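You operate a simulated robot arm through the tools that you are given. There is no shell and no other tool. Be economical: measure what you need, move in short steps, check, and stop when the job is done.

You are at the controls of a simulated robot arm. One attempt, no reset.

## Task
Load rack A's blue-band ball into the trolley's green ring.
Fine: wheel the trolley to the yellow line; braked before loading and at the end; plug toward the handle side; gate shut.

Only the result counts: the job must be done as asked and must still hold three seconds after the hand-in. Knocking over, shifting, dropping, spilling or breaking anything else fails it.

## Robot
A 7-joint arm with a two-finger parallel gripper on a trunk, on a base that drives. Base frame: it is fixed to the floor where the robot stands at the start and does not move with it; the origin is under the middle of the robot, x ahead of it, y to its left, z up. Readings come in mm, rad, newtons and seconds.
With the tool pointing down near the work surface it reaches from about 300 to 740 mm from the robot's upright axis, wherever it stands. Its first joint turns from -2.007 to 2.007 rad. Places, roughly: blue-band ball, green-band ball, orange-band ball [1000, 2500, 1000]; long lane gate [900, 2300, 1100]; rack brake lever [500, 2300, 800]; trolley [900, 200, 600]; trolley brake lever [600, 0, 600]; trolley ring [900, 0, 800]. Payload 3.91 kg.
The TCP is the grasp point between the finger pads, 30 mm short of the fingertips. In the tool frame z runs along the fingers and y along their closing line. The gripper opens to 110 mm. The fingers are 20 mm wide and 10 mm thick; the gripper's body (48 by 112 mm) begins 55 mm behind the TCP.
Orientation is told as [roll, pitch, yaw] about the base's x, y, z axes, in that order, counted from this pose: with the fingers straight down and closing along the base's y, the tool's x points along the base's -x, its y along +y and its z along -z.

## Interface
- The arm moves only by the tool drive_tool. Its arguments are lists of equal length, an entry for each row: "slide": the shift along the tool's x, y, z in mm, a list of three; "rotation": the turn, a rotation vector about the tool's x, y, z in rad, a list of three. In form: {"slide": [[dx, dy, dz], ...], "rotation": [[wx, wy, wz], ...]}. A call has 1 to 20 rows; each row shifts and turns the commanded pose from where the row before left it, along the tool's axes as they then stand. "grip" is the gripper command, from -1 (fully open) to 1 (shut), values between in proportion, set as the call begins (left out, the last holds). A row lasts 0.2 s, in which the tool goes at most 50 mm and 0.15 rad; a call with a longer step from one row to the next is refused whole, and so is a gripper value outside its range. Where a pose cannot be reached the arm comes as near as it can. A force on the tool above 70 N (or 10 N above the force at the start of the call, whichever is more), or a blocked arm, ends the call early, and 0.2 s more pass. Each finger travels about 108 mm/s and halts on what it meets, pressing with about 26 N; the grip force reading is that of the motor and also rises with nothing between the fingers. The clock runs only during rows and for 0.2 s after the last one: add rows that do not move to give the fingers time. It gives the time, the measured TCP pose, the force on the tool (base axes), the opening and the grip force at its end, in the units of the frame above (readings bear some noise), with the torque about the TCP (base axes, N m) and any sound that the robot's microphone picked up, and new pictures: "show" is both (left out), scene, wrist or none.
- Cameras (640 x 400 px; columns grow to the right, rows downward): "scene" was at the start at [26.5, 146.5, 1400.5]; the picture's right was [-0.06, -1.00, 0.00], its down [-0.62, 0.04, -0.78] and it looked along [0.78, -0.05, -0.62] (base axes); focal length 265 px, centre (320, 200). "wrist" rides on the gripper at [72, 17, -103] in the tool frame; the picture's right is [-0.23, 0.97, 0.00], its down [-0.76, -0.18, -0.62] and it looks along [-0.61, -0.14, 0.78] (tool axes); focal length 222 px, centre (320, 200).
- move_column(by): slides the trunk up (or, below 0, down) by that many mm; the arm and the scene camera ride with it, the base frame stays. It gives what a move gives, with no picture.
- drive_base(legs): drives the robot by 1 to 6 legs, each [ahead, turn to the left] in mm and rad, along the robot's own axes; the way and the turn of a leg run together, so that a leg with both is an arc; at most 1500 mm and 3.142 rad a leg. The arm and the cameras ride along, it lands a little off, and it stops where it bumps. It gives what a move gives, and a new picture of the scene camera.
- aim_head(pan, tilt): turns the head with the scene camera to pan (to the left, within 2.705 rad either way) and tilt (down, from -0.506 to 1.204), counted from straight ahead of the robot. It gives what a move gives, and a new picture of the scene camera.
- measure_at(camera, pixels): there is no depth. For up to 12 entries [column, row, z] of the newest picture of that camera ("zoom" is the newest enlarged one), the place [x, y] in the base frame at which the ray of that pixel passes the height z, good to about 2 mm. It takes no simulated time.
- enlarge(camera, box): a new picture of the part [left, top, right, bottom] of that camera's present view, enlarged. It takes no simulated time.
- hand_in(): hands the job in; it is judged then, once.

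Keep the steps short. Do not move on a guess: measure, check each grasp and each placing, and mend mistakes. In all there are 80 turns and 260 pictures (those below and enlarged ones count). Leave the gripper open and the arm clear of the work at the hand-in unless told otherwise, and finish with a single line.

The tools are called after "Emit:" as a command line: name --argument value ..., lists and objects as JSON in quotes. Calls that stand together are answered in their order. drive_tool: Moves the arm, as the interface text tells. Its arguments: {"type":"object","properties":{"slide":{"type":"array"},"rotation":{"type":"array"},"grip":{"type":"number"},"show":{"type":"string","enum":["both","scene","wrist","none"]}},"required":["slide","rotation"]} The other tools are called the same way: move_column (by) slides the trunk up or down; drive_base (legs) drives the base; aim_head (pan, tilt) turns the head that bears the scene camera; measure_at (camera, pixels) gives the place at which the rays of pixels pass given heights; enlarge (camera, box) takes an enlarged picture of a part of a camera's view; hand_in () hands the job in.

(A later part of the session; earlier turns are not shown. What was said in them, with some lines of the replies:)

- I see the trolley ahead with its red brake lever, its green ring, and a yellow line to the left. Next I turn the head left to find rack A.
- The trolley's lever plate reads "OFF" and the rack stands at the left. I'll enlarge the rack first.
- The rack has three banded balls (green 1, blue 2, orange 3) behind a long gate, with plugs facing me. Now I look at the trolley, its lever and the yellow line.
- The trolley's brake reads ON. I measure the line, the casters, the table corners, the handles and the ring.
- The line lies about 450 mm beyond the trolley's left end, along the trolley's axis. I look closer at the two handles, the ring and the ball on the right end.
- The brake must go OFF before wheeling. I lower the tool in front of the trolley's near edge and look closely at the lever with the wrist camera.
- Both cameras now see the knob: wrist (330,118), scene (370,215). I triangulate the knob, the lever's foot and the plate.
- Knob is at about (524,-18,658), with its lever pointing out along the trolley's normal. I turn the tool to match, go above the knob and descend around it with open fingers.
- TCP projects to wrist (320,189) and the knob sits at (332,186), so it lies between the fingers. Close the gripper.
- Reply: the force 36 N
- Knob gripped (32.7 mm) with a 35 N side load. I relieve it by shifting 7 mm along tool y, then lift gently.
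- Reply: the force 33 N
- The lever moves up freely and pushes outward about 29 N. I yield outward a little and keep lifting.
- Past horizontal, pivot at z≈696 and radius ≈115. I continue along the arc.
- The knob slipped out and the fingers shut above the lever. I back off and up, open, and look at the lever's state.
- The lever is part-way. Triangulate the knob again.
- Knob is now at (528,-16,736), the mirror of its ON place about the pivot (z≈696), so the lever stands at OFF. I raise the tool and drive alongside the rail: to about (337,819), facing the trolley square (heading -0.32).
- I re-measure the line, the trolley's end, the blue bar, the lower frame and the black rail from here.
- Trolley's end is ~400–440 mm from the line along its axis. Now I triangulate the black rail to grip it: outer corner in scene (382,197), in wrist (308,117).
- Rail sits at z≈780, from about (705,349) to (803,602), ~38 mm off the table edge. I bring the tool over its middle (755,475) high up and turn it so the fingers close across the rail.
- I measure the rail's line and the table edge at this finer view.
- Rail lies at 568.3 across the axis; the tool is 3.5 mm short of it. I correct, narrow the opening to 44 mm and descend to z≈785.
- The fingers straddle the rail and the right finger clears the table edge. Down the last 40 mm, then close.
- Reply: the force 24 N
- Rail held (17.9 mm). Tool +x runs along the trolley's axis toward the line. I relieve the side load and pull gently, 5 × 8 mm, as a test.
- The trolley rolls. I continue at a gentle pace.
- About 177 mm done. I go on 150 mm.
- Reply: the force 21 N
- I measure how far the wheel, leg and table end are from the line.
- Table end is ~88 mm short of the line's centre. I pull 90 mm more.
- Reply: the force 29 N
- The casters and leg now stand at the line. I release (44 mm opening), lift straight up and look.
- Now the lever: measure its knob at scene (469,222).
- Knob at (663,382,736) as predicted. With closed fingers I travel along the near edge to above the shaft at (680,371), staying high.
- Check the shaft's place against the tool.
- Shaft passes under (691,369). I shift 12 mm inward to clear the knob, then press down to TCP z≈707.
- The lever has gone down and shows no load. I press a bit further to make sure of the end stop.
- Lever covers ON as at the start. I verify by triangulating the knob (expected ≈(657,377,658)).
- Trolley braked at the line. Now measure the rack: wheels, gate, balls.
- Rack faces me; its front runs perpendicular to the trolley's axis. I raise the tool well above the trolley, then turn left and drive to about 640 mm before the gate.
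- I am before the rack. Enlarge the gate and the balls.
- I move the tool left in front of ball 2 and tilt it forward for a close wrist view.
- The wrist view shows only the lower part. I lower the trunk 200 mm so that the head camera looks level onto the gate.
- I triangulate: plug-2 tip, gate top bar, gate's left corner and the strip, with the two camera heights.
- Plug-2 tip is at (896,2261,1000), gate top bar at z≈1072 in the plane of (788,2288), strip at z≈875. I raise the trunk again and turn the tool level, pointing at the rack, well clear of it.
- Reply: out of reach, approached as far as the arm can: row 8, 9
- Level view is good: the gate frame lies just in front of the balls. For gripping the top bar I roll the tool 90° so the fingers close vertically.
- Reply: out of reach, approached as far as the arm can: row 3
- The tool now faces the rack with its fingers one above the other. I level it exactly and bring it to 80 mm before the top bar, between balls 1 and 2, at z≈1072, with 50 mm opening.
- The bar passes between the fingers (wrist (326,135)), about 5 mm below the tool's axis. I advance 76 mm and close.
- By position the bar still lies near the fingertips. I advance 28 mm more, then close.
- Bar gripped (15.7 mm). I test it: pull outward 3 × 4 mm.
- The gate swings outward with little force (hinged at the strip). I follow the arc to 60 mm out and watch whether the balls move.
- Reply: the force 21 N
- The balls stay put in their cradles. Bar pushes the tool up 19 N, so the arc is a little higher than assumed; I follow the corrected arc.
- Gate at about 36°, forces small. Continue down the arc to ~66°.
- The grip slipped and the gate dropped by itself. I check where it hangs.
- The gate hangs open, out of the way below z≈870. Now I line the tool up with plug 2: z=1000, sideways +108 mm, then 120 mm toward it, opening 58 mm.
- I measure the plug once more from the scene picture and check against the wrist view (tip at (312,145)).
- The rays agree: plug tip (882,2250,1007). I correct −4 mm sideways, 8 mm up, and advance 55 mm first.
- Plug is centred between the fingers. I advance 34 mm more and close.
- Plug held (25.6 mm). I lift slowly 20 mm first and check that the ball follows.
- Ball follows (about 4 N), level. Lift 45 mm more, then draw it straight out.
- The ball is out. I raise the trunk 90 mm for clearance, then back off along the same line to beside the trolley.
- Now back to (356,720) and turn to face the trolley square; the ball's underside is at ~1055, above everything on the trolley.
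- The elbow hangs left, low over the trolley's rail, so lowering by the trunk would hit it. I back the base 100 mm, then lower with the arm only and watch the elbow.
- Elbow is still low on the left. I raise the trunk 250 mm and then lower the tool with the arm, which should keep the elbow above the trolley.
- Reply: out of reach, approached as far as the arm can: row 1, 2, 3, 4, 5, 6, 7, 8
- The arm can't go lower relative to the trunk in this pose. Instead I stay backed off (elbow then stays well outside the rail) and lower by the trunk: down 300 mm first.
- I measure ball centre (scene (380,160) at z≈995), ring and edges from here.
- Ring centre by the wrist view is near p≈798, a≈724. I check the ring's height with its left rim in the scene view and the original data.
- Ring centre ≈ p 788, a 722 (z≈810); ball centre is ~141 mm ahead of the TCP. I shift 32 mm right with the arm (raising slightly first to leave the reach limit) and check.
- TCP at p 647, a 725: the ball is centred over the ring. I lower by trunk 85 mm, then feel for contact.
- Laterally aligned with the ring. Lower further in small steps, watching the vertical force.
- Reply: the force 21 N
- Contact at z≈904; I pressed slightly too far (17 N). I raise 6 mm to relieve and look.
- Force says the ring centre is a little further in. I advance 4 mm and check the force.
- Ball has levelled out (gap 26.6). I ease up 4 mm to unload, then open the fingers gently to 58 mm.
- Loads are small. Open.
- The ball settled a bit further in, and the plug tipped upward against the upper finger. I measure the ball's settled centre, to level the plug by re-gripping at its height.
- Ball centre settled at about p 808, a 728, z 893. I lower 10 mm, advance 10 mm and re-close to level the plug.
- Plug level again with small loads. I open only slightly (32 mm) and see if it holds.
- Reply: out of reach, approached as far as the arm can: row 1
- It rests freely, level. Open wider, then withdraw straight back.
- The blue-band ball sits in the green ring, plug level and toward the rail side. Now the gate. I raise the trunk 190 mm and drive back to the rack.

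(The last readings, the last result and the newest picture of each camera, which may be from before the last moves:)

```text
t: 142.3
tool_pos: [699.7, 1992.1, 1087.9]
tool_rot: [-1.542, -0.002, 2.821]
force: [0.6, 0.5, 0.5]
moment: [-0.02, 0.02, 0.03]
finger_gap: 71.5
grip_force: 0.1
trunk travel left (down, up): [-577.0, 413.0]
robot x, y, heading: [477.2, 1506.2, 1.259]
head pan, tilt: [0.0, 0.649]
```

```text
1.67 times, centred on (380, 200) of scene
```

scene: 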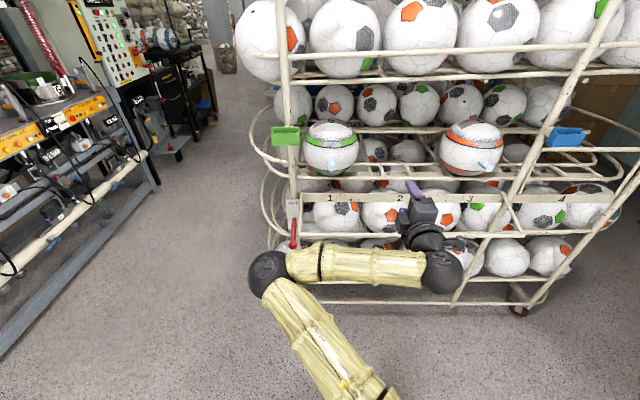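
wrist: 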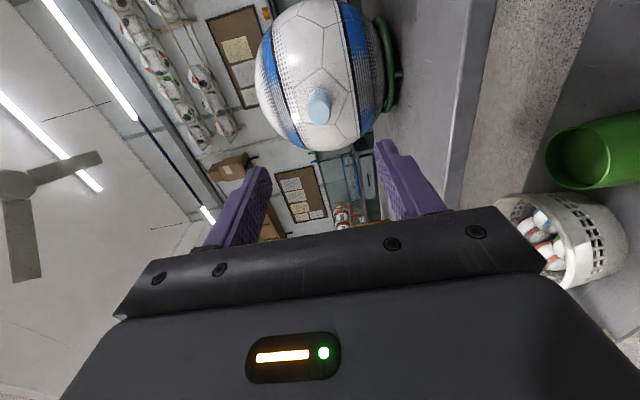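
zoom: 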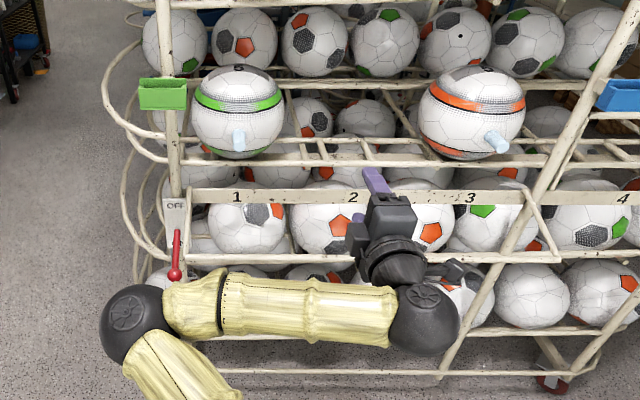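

I locate the hanging bar: measure both corners at several heights (its length is ~760 mm).

Emit:
measure_at --camera "scene" --pixels '[[523.7, 234.7, 700], [523.7, 234.7, 780], [523.7, 234.7, 860], [301, 237, 700], [301, 237, 780], [301, 237, 860], [505.7, 195, 870], [305, 194, 870]]'

Emit:
drive_tool --slide '[[0, 0, 0]]' --rotation '[[0, 0, 0]]' --show "wrist"

```text
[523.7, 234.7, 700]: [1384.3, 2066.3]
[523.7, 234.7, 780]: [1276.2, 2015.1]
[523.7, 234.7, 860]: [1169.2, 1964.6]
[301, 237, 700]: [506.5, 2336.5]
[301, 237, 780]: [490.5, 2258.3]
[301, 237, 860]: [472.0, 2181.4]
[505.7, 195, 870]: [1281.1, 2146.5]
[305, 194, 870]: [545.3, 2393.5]
```

```text
t: 142.7
tool_pos: [697.7, 1992.5, 1087.2]
tool_rot: [-1.543, -0.005, 2.822]
force: [0.0, -0.3, 0.7]
moment: [0.02, 0.01, 0.0]
finger_gap: 71.4
grip_force: 0.1
trunk travel left (down, up): [-577.0, 413.0]
robot x, y, heading: [481.2, 1508.9, 1.259]
head pan, tilt: [0.0, 0.649]
5 turns are left
```

wrist: 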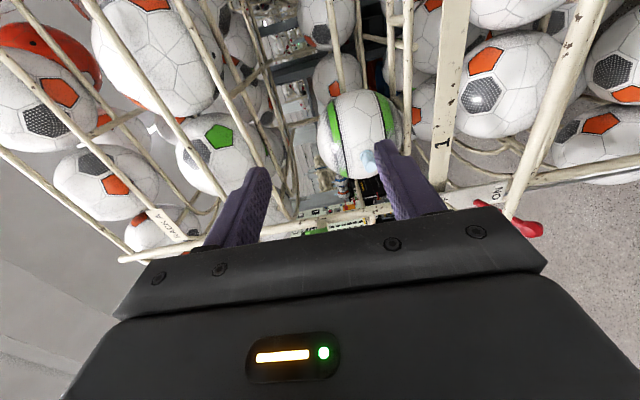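

Five turns remain, so I group steps. The bar hangs at about a 2262, z 826, on a hinge near a 2397, z 913 (radius ≈160). I drive 100 mm ahead, lower the trunk 258 mm, move up to the bar with open fingers, and look.

Emit:
drive_base --legs '[[100, -0.01]]'

Emit:
move_column --by -258

Emit:
drive_tool --slide '[[0, 0, 10], [0, 0, 10]]' --rotation '[[0, 0, 0], [0, 0, 0]]' --grip -0.3 --show "both"

Emit:
enlarge --camera "scene" --box '[240, 120, 560, 320]'

Emit:
measure_at --camera "wrist" --pixels '[[320, 100, 826]]'

```text
t: 143.9
tool_pos: [736.5, 2083.5, 1088.3]
tool_rot: [-1.541, -0.003, 2.81]
force: [-0.4, 0.2, -0.5]
moment: [0.02, 0.03, -0.02]
finger_gap: 71.1
grip_force: 0.1
trunk travel left (down, up): [-577.0, 413.0]
robot x, y, heading: [506.6, 1605.6, 1.243]
head pan, tilt: [0.0, 0.649]
```

scene: 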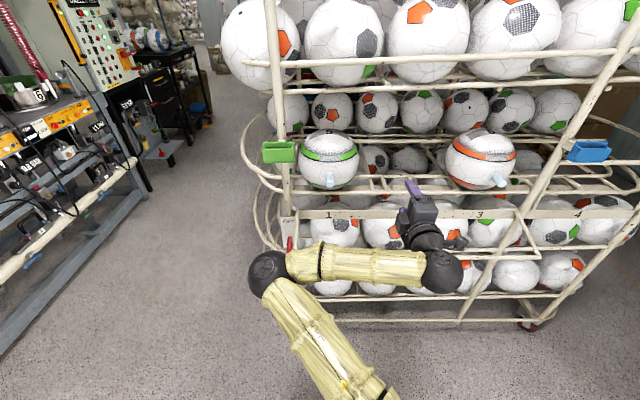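

```text
t: 146.5
tool_pos: [734.7, 2085.5, 830.0]
tool_rot: [-1.542, -0.006, 2.808]
force: [-0.7, 0.5, 1.0]
moment: [0.02, -0.01, -0.02]
finger_gap: 71.3
grip_force: 0.0
trunk travel left (down, up): [-319.0, 671.0]
robot x, y, heading: [512.4, 1606.9, 1.245]
head pan, tilt: [0.0, 0.649]
```

```text
t: 147.1
tool_pos: [740.7, 2104.2, 829.9]
tool_rot: [-1.543, -0.004, 2.811]
force: [0.4, -0.2, -0.7]
moment: [-0.01, -0.02, 0.01]
finger_gap: 71.4
grip_force: 0.1
trunk travel left (down, up): [-319.0, 671.0]
robot x, y, heading: [510.5, 1602.9, 1.245]
head pan, tilt: [0.0, 0.649]
```

scene: 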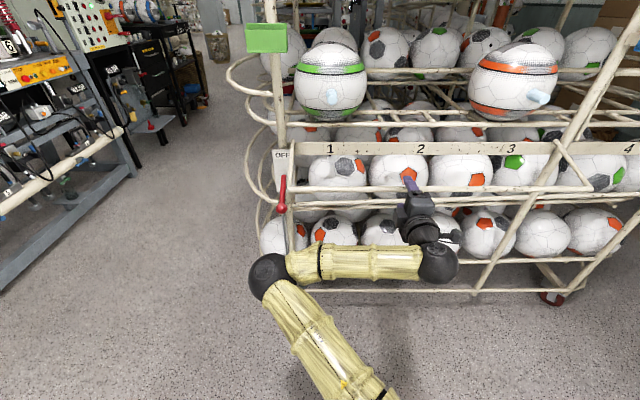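
wrist: 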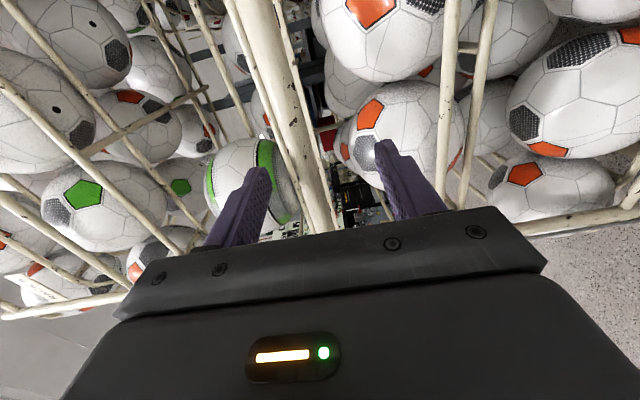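

```text
2.00 times, centred on (400, 220) of scene
```

zoom: 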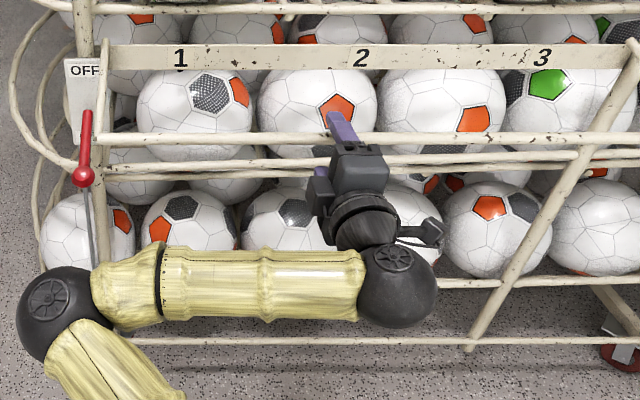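

```text
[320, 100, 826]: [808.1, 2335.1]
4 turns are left
```

In the wrist view the thick rusty bar between the fingers (col ≈315 at row 162) is the gate's bar, about 30 mm ahead of the TCP. I advance 30 mm, close, follow the first part of the arc, and lift through the vertical part with the trunk.

Emit:
drive_tool --slide '[[0, -1, 15], [0, -1, 15]]' --rotation '[[0, 0, 0], [0, 0, 0]]' --show "none"

Emit:
drive_tool --slide '[[0, 0, 0], [0, 0, 0], [0, 0, 0], [0, 0, 0]]' --rotation '[[0, 0, 0], [0, 0, 0], [0, 0, 0], [0, 0, 0]]' --grip 1 --show "wrist"

Emit:
drive_tool --slide '[[0, -9.8, -5.3], [0, -9.8, -5.3], [0, -10.5, -4], [0, -10.5, -3.8]]' --rotation '[[0, 0, 0], [0, 0, 0], [0, 0, 0], [0, 0, 0]]' --show "none"

Emit:
move_column --by 88

Emit:
drive_tool --slide '[[0, 0, 0]]' --rotation '[[0, 0, 0]]' --show "both"

Emit:
enlarge --camera "scene" --box '[240, 60, 560, 260]'

```text
t: 147.7
tool_pos: [751.9, 2133.3, 829.2]
tool_rot: [-1.542, -0.005, 2.809]
force: [-0.3, -0.7, -0.2]
moment: [0.02, 0.02, 0.02]
finger_gap: 71.3
grip_force: 0.0
trunk travel left (down, up): [-319.0, 671.0]
robot x, y, heading: [506.4, 1606.7, 1.245]
head pan, tilt: [0.0, 0.649]
```

```text
t: 148.8
tool_pos: [751.0, 2131.9, 836.2]
tool_rot: [-1.57, 0.003, 2.811]
force: [1.8, -4.6, 13.0]
moment: [0.09, 0.12, 0.41]
finger_gap: 15.7
grip_force: 45.3
trunk travel left (down, up): [-319.0, 671.0]
robot x, y, heading: [515.5, 1600.0, 1.24]
head pan, tilt: [0.0, 0.649]
stopped in row 4: the force on the tool passed its limit (the readings are from after the stop); the commanded pose is now the measured one
```

wrist: 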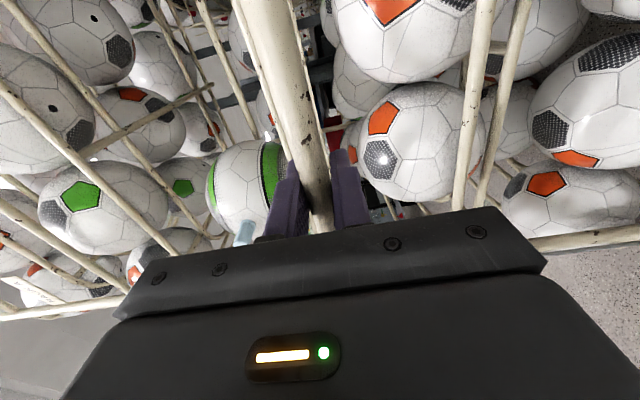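

```text
t: 149.8
tool_pos: [745.5, 2119.1, 871.3]
tool_rot: [-1.559, 0.002, 2.813]
force: [13.8, 31.7, 0.5]
moment: [0.01, 0.1, 0.14]
finger_gap: 15.4
grip_force: 45.3
trunk travel left (down, up): [-319.0, 671.0]
robot x, y, heading: [508.3, 1603.3, 1.248]
head pan, tilt: [0.0, 0.649]
```

```text
t: 151.0
tool_pos: [746.6, 2120.4, 958.7]
tool_rot: [-1.557, 0.002, 2.814]
force: [10.6, 30.9, -16.0]
moment: [-0.12, 0.12, 0.37]
finger_gap: 15.3
grip_force: 45.1
trunk travel left (down, up): [-407.0, 583.0]
robot x, y, heading: [509.2, 1601.9, 1.246]
head pan, tilt: [0.0, 0.649]
```

```text
t: 151.4
tool_pos: [746.8, 2122.2, 959.8]
tool_rot: [-1.553, 0.003, 2.813]
force: [9.3, 32.0, -16.8]
moment: [-0.12, 0.1, 0.28]
finger_gap: 15.9
grip_force: 44.5
trunk travel left (down, up): [-407.0, 583.0]
robot x, y, heading: [508.7, 1604.8, 1.246]
head pan, tilt: [0.0, 0.649]
```

scene: 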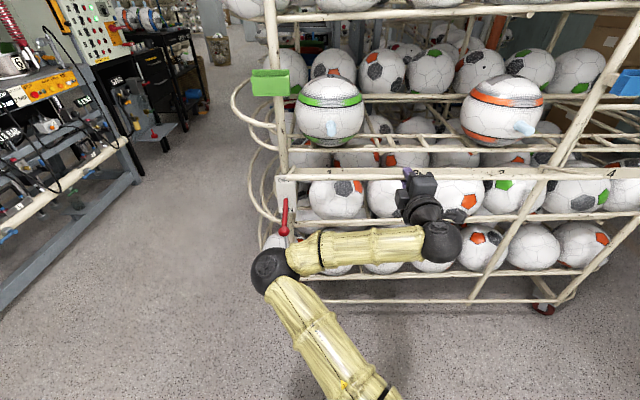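
wrist: 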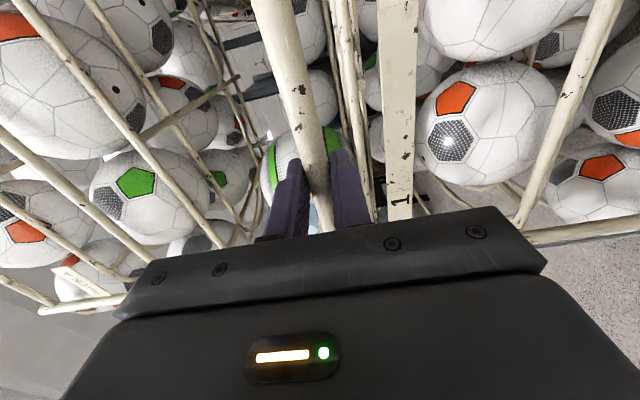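

```text
2.00 times, centred on (400, 160) of scene
3 turns are left
```

zoom: 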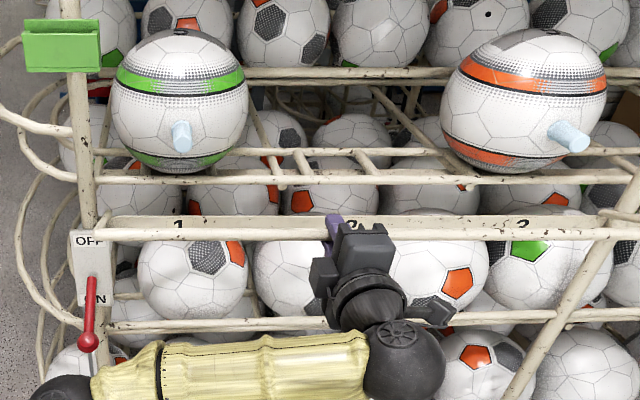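

The gate follows (72° now). I follow the rest of the arc to upright and press it home, open the fingers around the bar, withdraw, and check.

Emit:
drive_tool --slide '[[0, -10.2, 8], [0, -10.2, 4], [0, -9.6, 5.4], [0, -9.5, 5.4], [0, -8.7, 6.6], [0, -8.6, 6.7], [0, -7.7, 7.8], [0, -7.7, 7.8], [0, -6.5, 8.8], [0, -6.5, 8.8], [0, -5.3, 9.6], [0, -5.2, 9.7], [0, -3.8, 10.2], [0, -3.8, 10.3], [0, -2.4, 10.7], [0, -2.4, 10.7], [0, -0.9, 10.9], [0, -0.8, 10.9], [0, 0.6, 10.9], [0, 0.7, 11]]' --rotation '[[0, 0, 0], [0, 0, 0], [0, 0, 0], [0, 0, 0], [0, 0, 0], [0, 0, 0], [0, 0, 0], [0, 0, 0], [0, 0, 0], [0, 0, 0], [0, 0, 0], [0, 0, 0], [0, 0, 0], [0, 0, 0], [0, 0, 0], [0, 0, 0], [0, 0, 0], [0, 0, 0], [0, 0, 0], [0, 0, 0]]' --show "both"

Emit:
drive_tool --slide '[[0, 0, 3], [0, 0, 2], [0, 0, 0]]' --rotation '[[0, 0, 0], [0, 0, 0], [0, 0, 0]]' --show "none"

Emit:
drive_tool --slide '[[0, 0, 0], [0, 0, 0], [0, 0, 0], [0, 0, 0]]' --rotation '[[0, 0, 0], [0, 0, 0], [0, 0, 0], [0, 0, 0]]' --grip 0.1 --show "wrist"

Emit:
drive_tool --slide '[[0, 0, -10], [0, 0, -20], [0, 0, -30], [0, 0, -40]]' --rotation '[[0, 0, 0], [0, 0, 0], [0, 0, 0], [0, 0, 0]]' --show "both"

Emit:
enlarge --camera "scene" --box '[240, 20, 600, 260]'

```text
t: 155.6
tool_pos: [799.0, 2281.7, 1069.6]
tool_rot: [-1.562, 0.003, 2.813]
force: [-19.2, -29.9, -26.9]
moment: [-0.44, 0.57, 0.23]
finger_gap: 15.7
grip_force: 44.9
trunk travel left (down, up): [-407.0, 583.0]
robot x, y, heading: [507.3, 1604.9, 1.25]
head pan, tilt: [0.0, 0.649]
```

scene: 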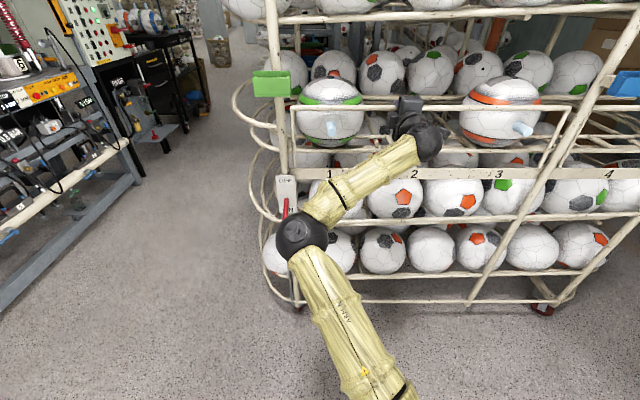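
wrist: 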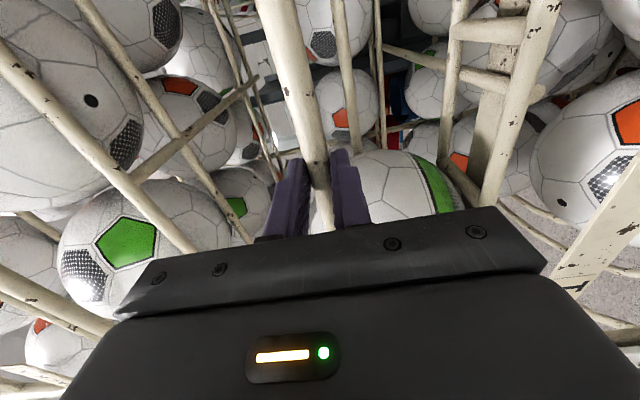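

```text
t: 156.4
tool_pos: [803.1, 2285.1, 1070.3]
tool_rot: [-1.561, 0.002, 2.808]
force: [-11.8, -32.4, -27.7]
moment: [-0.41, 0.22, -0.08]
finger_gap: 15.7
grip_force: 45.0
trunk travel left (down, up): [-407.0, 583.0]
robot x, y, heading: [514.8, 1603.8, 1.247]
head pan, tilt: [0.0, 0.649]
```

```text
t: 157.4
tool_pos: [802.6, 2288.5, 1069.4]
tool_rot: [-1.564, 0.0, 2.813]
force: [0.7, 0.6, -0.6]
moment: [0.01, 0.02, -0.01]
finger_gap: 49.3
grip_force: 0.1
trunk travel left (down, up): [-407.0, 583.0]
robot x, y, heading: [512.2, 1604.4, 1.249]
head pan, tilt: [0.0, 0.649]
```

wrist: 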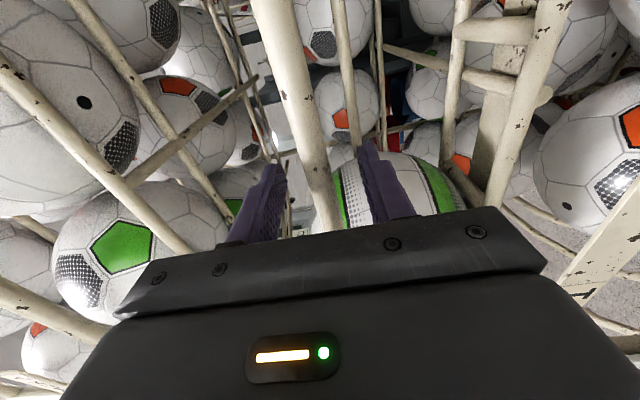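

```text
t: 158.4
tool_pos: [769.0, 2196.4, 1069.0]
tool_rot: [-1.56, 0.001, 2.81]
force: [0.1, -0.4, -0.6]
moment: [0.02, 0.02, -0.01]
finger_gap: 49.6
grip_force: 0.0
trunk travel left (down, up): [-407.0, 583.0]
robot x, y, heading: [509.1, 1601.8, 1.248]
head pan, tilt: [0.0, 0.649]
```

scene: 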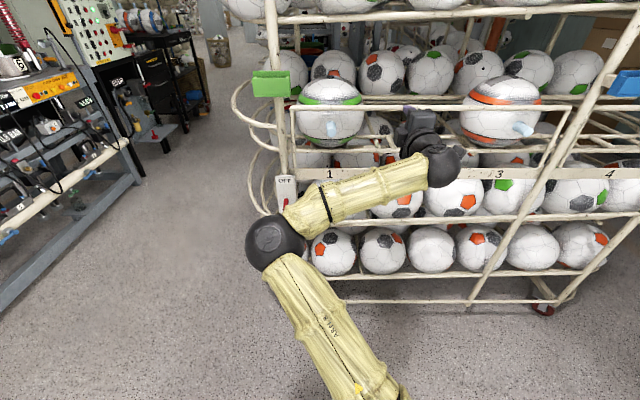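
wrist: 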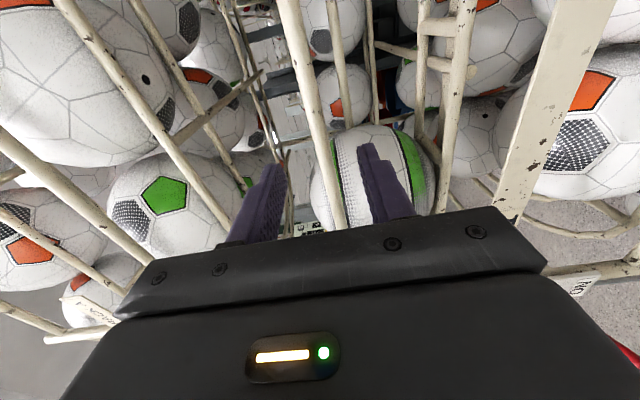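

```text
1.67 times, centred on (420, 140) of scene
2 turns are left
```

zoom: 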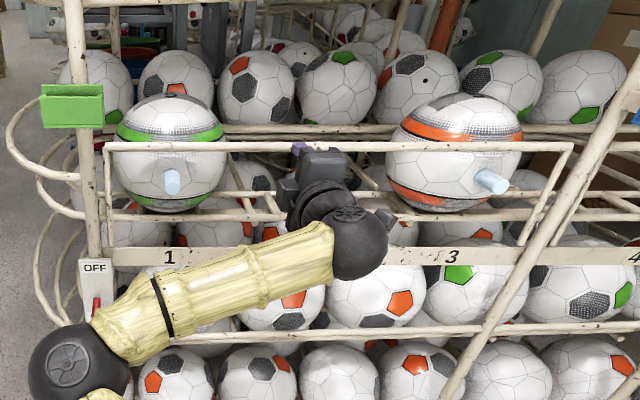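

The gate stands shut by itself and balls 1 and 3 are untouched. I open the gripper fully, back away, and take a last look at the rack and the trolley.

Emit:
drive_base --legs '[[-200, 0]]'

Emit:
drive_tool --slide '[[0, 0, 0], [0, 0, 0], [0, 0, 0]]' --rotation '[[0, 0, 0], [0, 0, 0], [0, 0, 0]]' --grip -1 --show "none"

Emit:
aim_head --pan -2.1 --tilt 0.6

```text
t: 160.0
tool_pos: [708.0, 2014.8, 1068.2]
tool_rot: [-1.56, 0.003, 2.813]
force: [-0.8, -0.2, -0.2]
moment: [0.01, -0.01, -0.02]
finger_gap: 49.6
grip_force: 0.0
trunk travel left (down, up): [-407.0, 583.0]
robot x, y, heading: [448.1, 1423.5, 1.242]
head pan, tilt: [0.0, 0.649]
```

scene: 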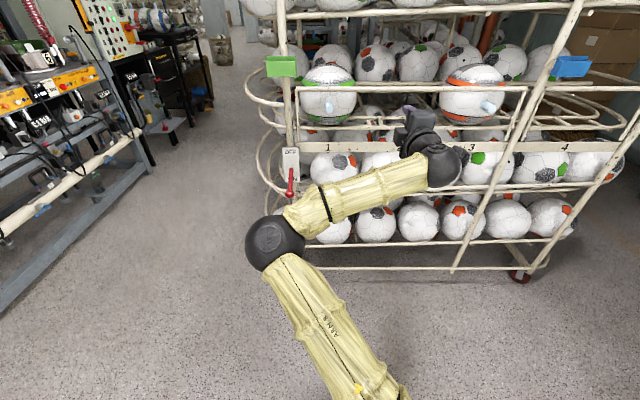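

```text
t: 160.8
tool_pos: [707.3, 2013.9, 1066.8]
tool_rot: [-1.563, 0.003, 2.815]
force: [0.4, 0.0, 0.3]
moment: [-0.01, -0.01, -0.04]
finger_gap: 110.1
grip_force: 0.1
trunk travel left (down, up): [-407.0, 583.0]
robot x, y, heading: [448.9, 1424.2, 1.242]
head pan, tilt: [0.0, 0.649]
```

```text
t: 162.8
tool_pos: [707.8, 2014.2, 1068.4]
tool_rot: [-1.562, 0.002, 2.813]
force: [0.1, -0.2, -0.3]
moment: [0.02, 0.0, 0.01]
finger_gap: 109.8
grip_force: 0.1
trunk travel left (down, up): [-407.0, 583.0]
robot x, y, heading: [450.0, 1424.4, 1.242]
head pan, tilt: [-2.1, 0.6]
1 turns are left
```

scene: 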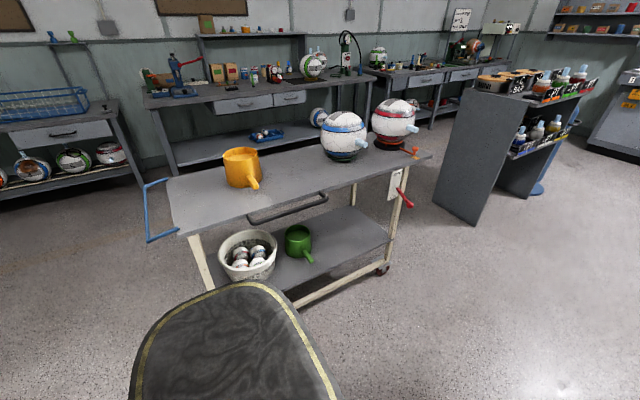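

The ball is in the green ring with its plug toward the side with the rail, the trolley lever reads ON at the yellow line, the gate is shut and the gripper is open and clear. Handing in.

Emit:
hand_in

```text
The job is handed in.
```

Job handed in: the blue-band ball sits in the trolley's green ring with the trolley braked at the yellow line and the gate shut; I took the black side rail as "the handle" for the plug direction (the blue bar at the end was the other candidate), and while being opened the gate slipped from the grip and dropped with no visible effect.
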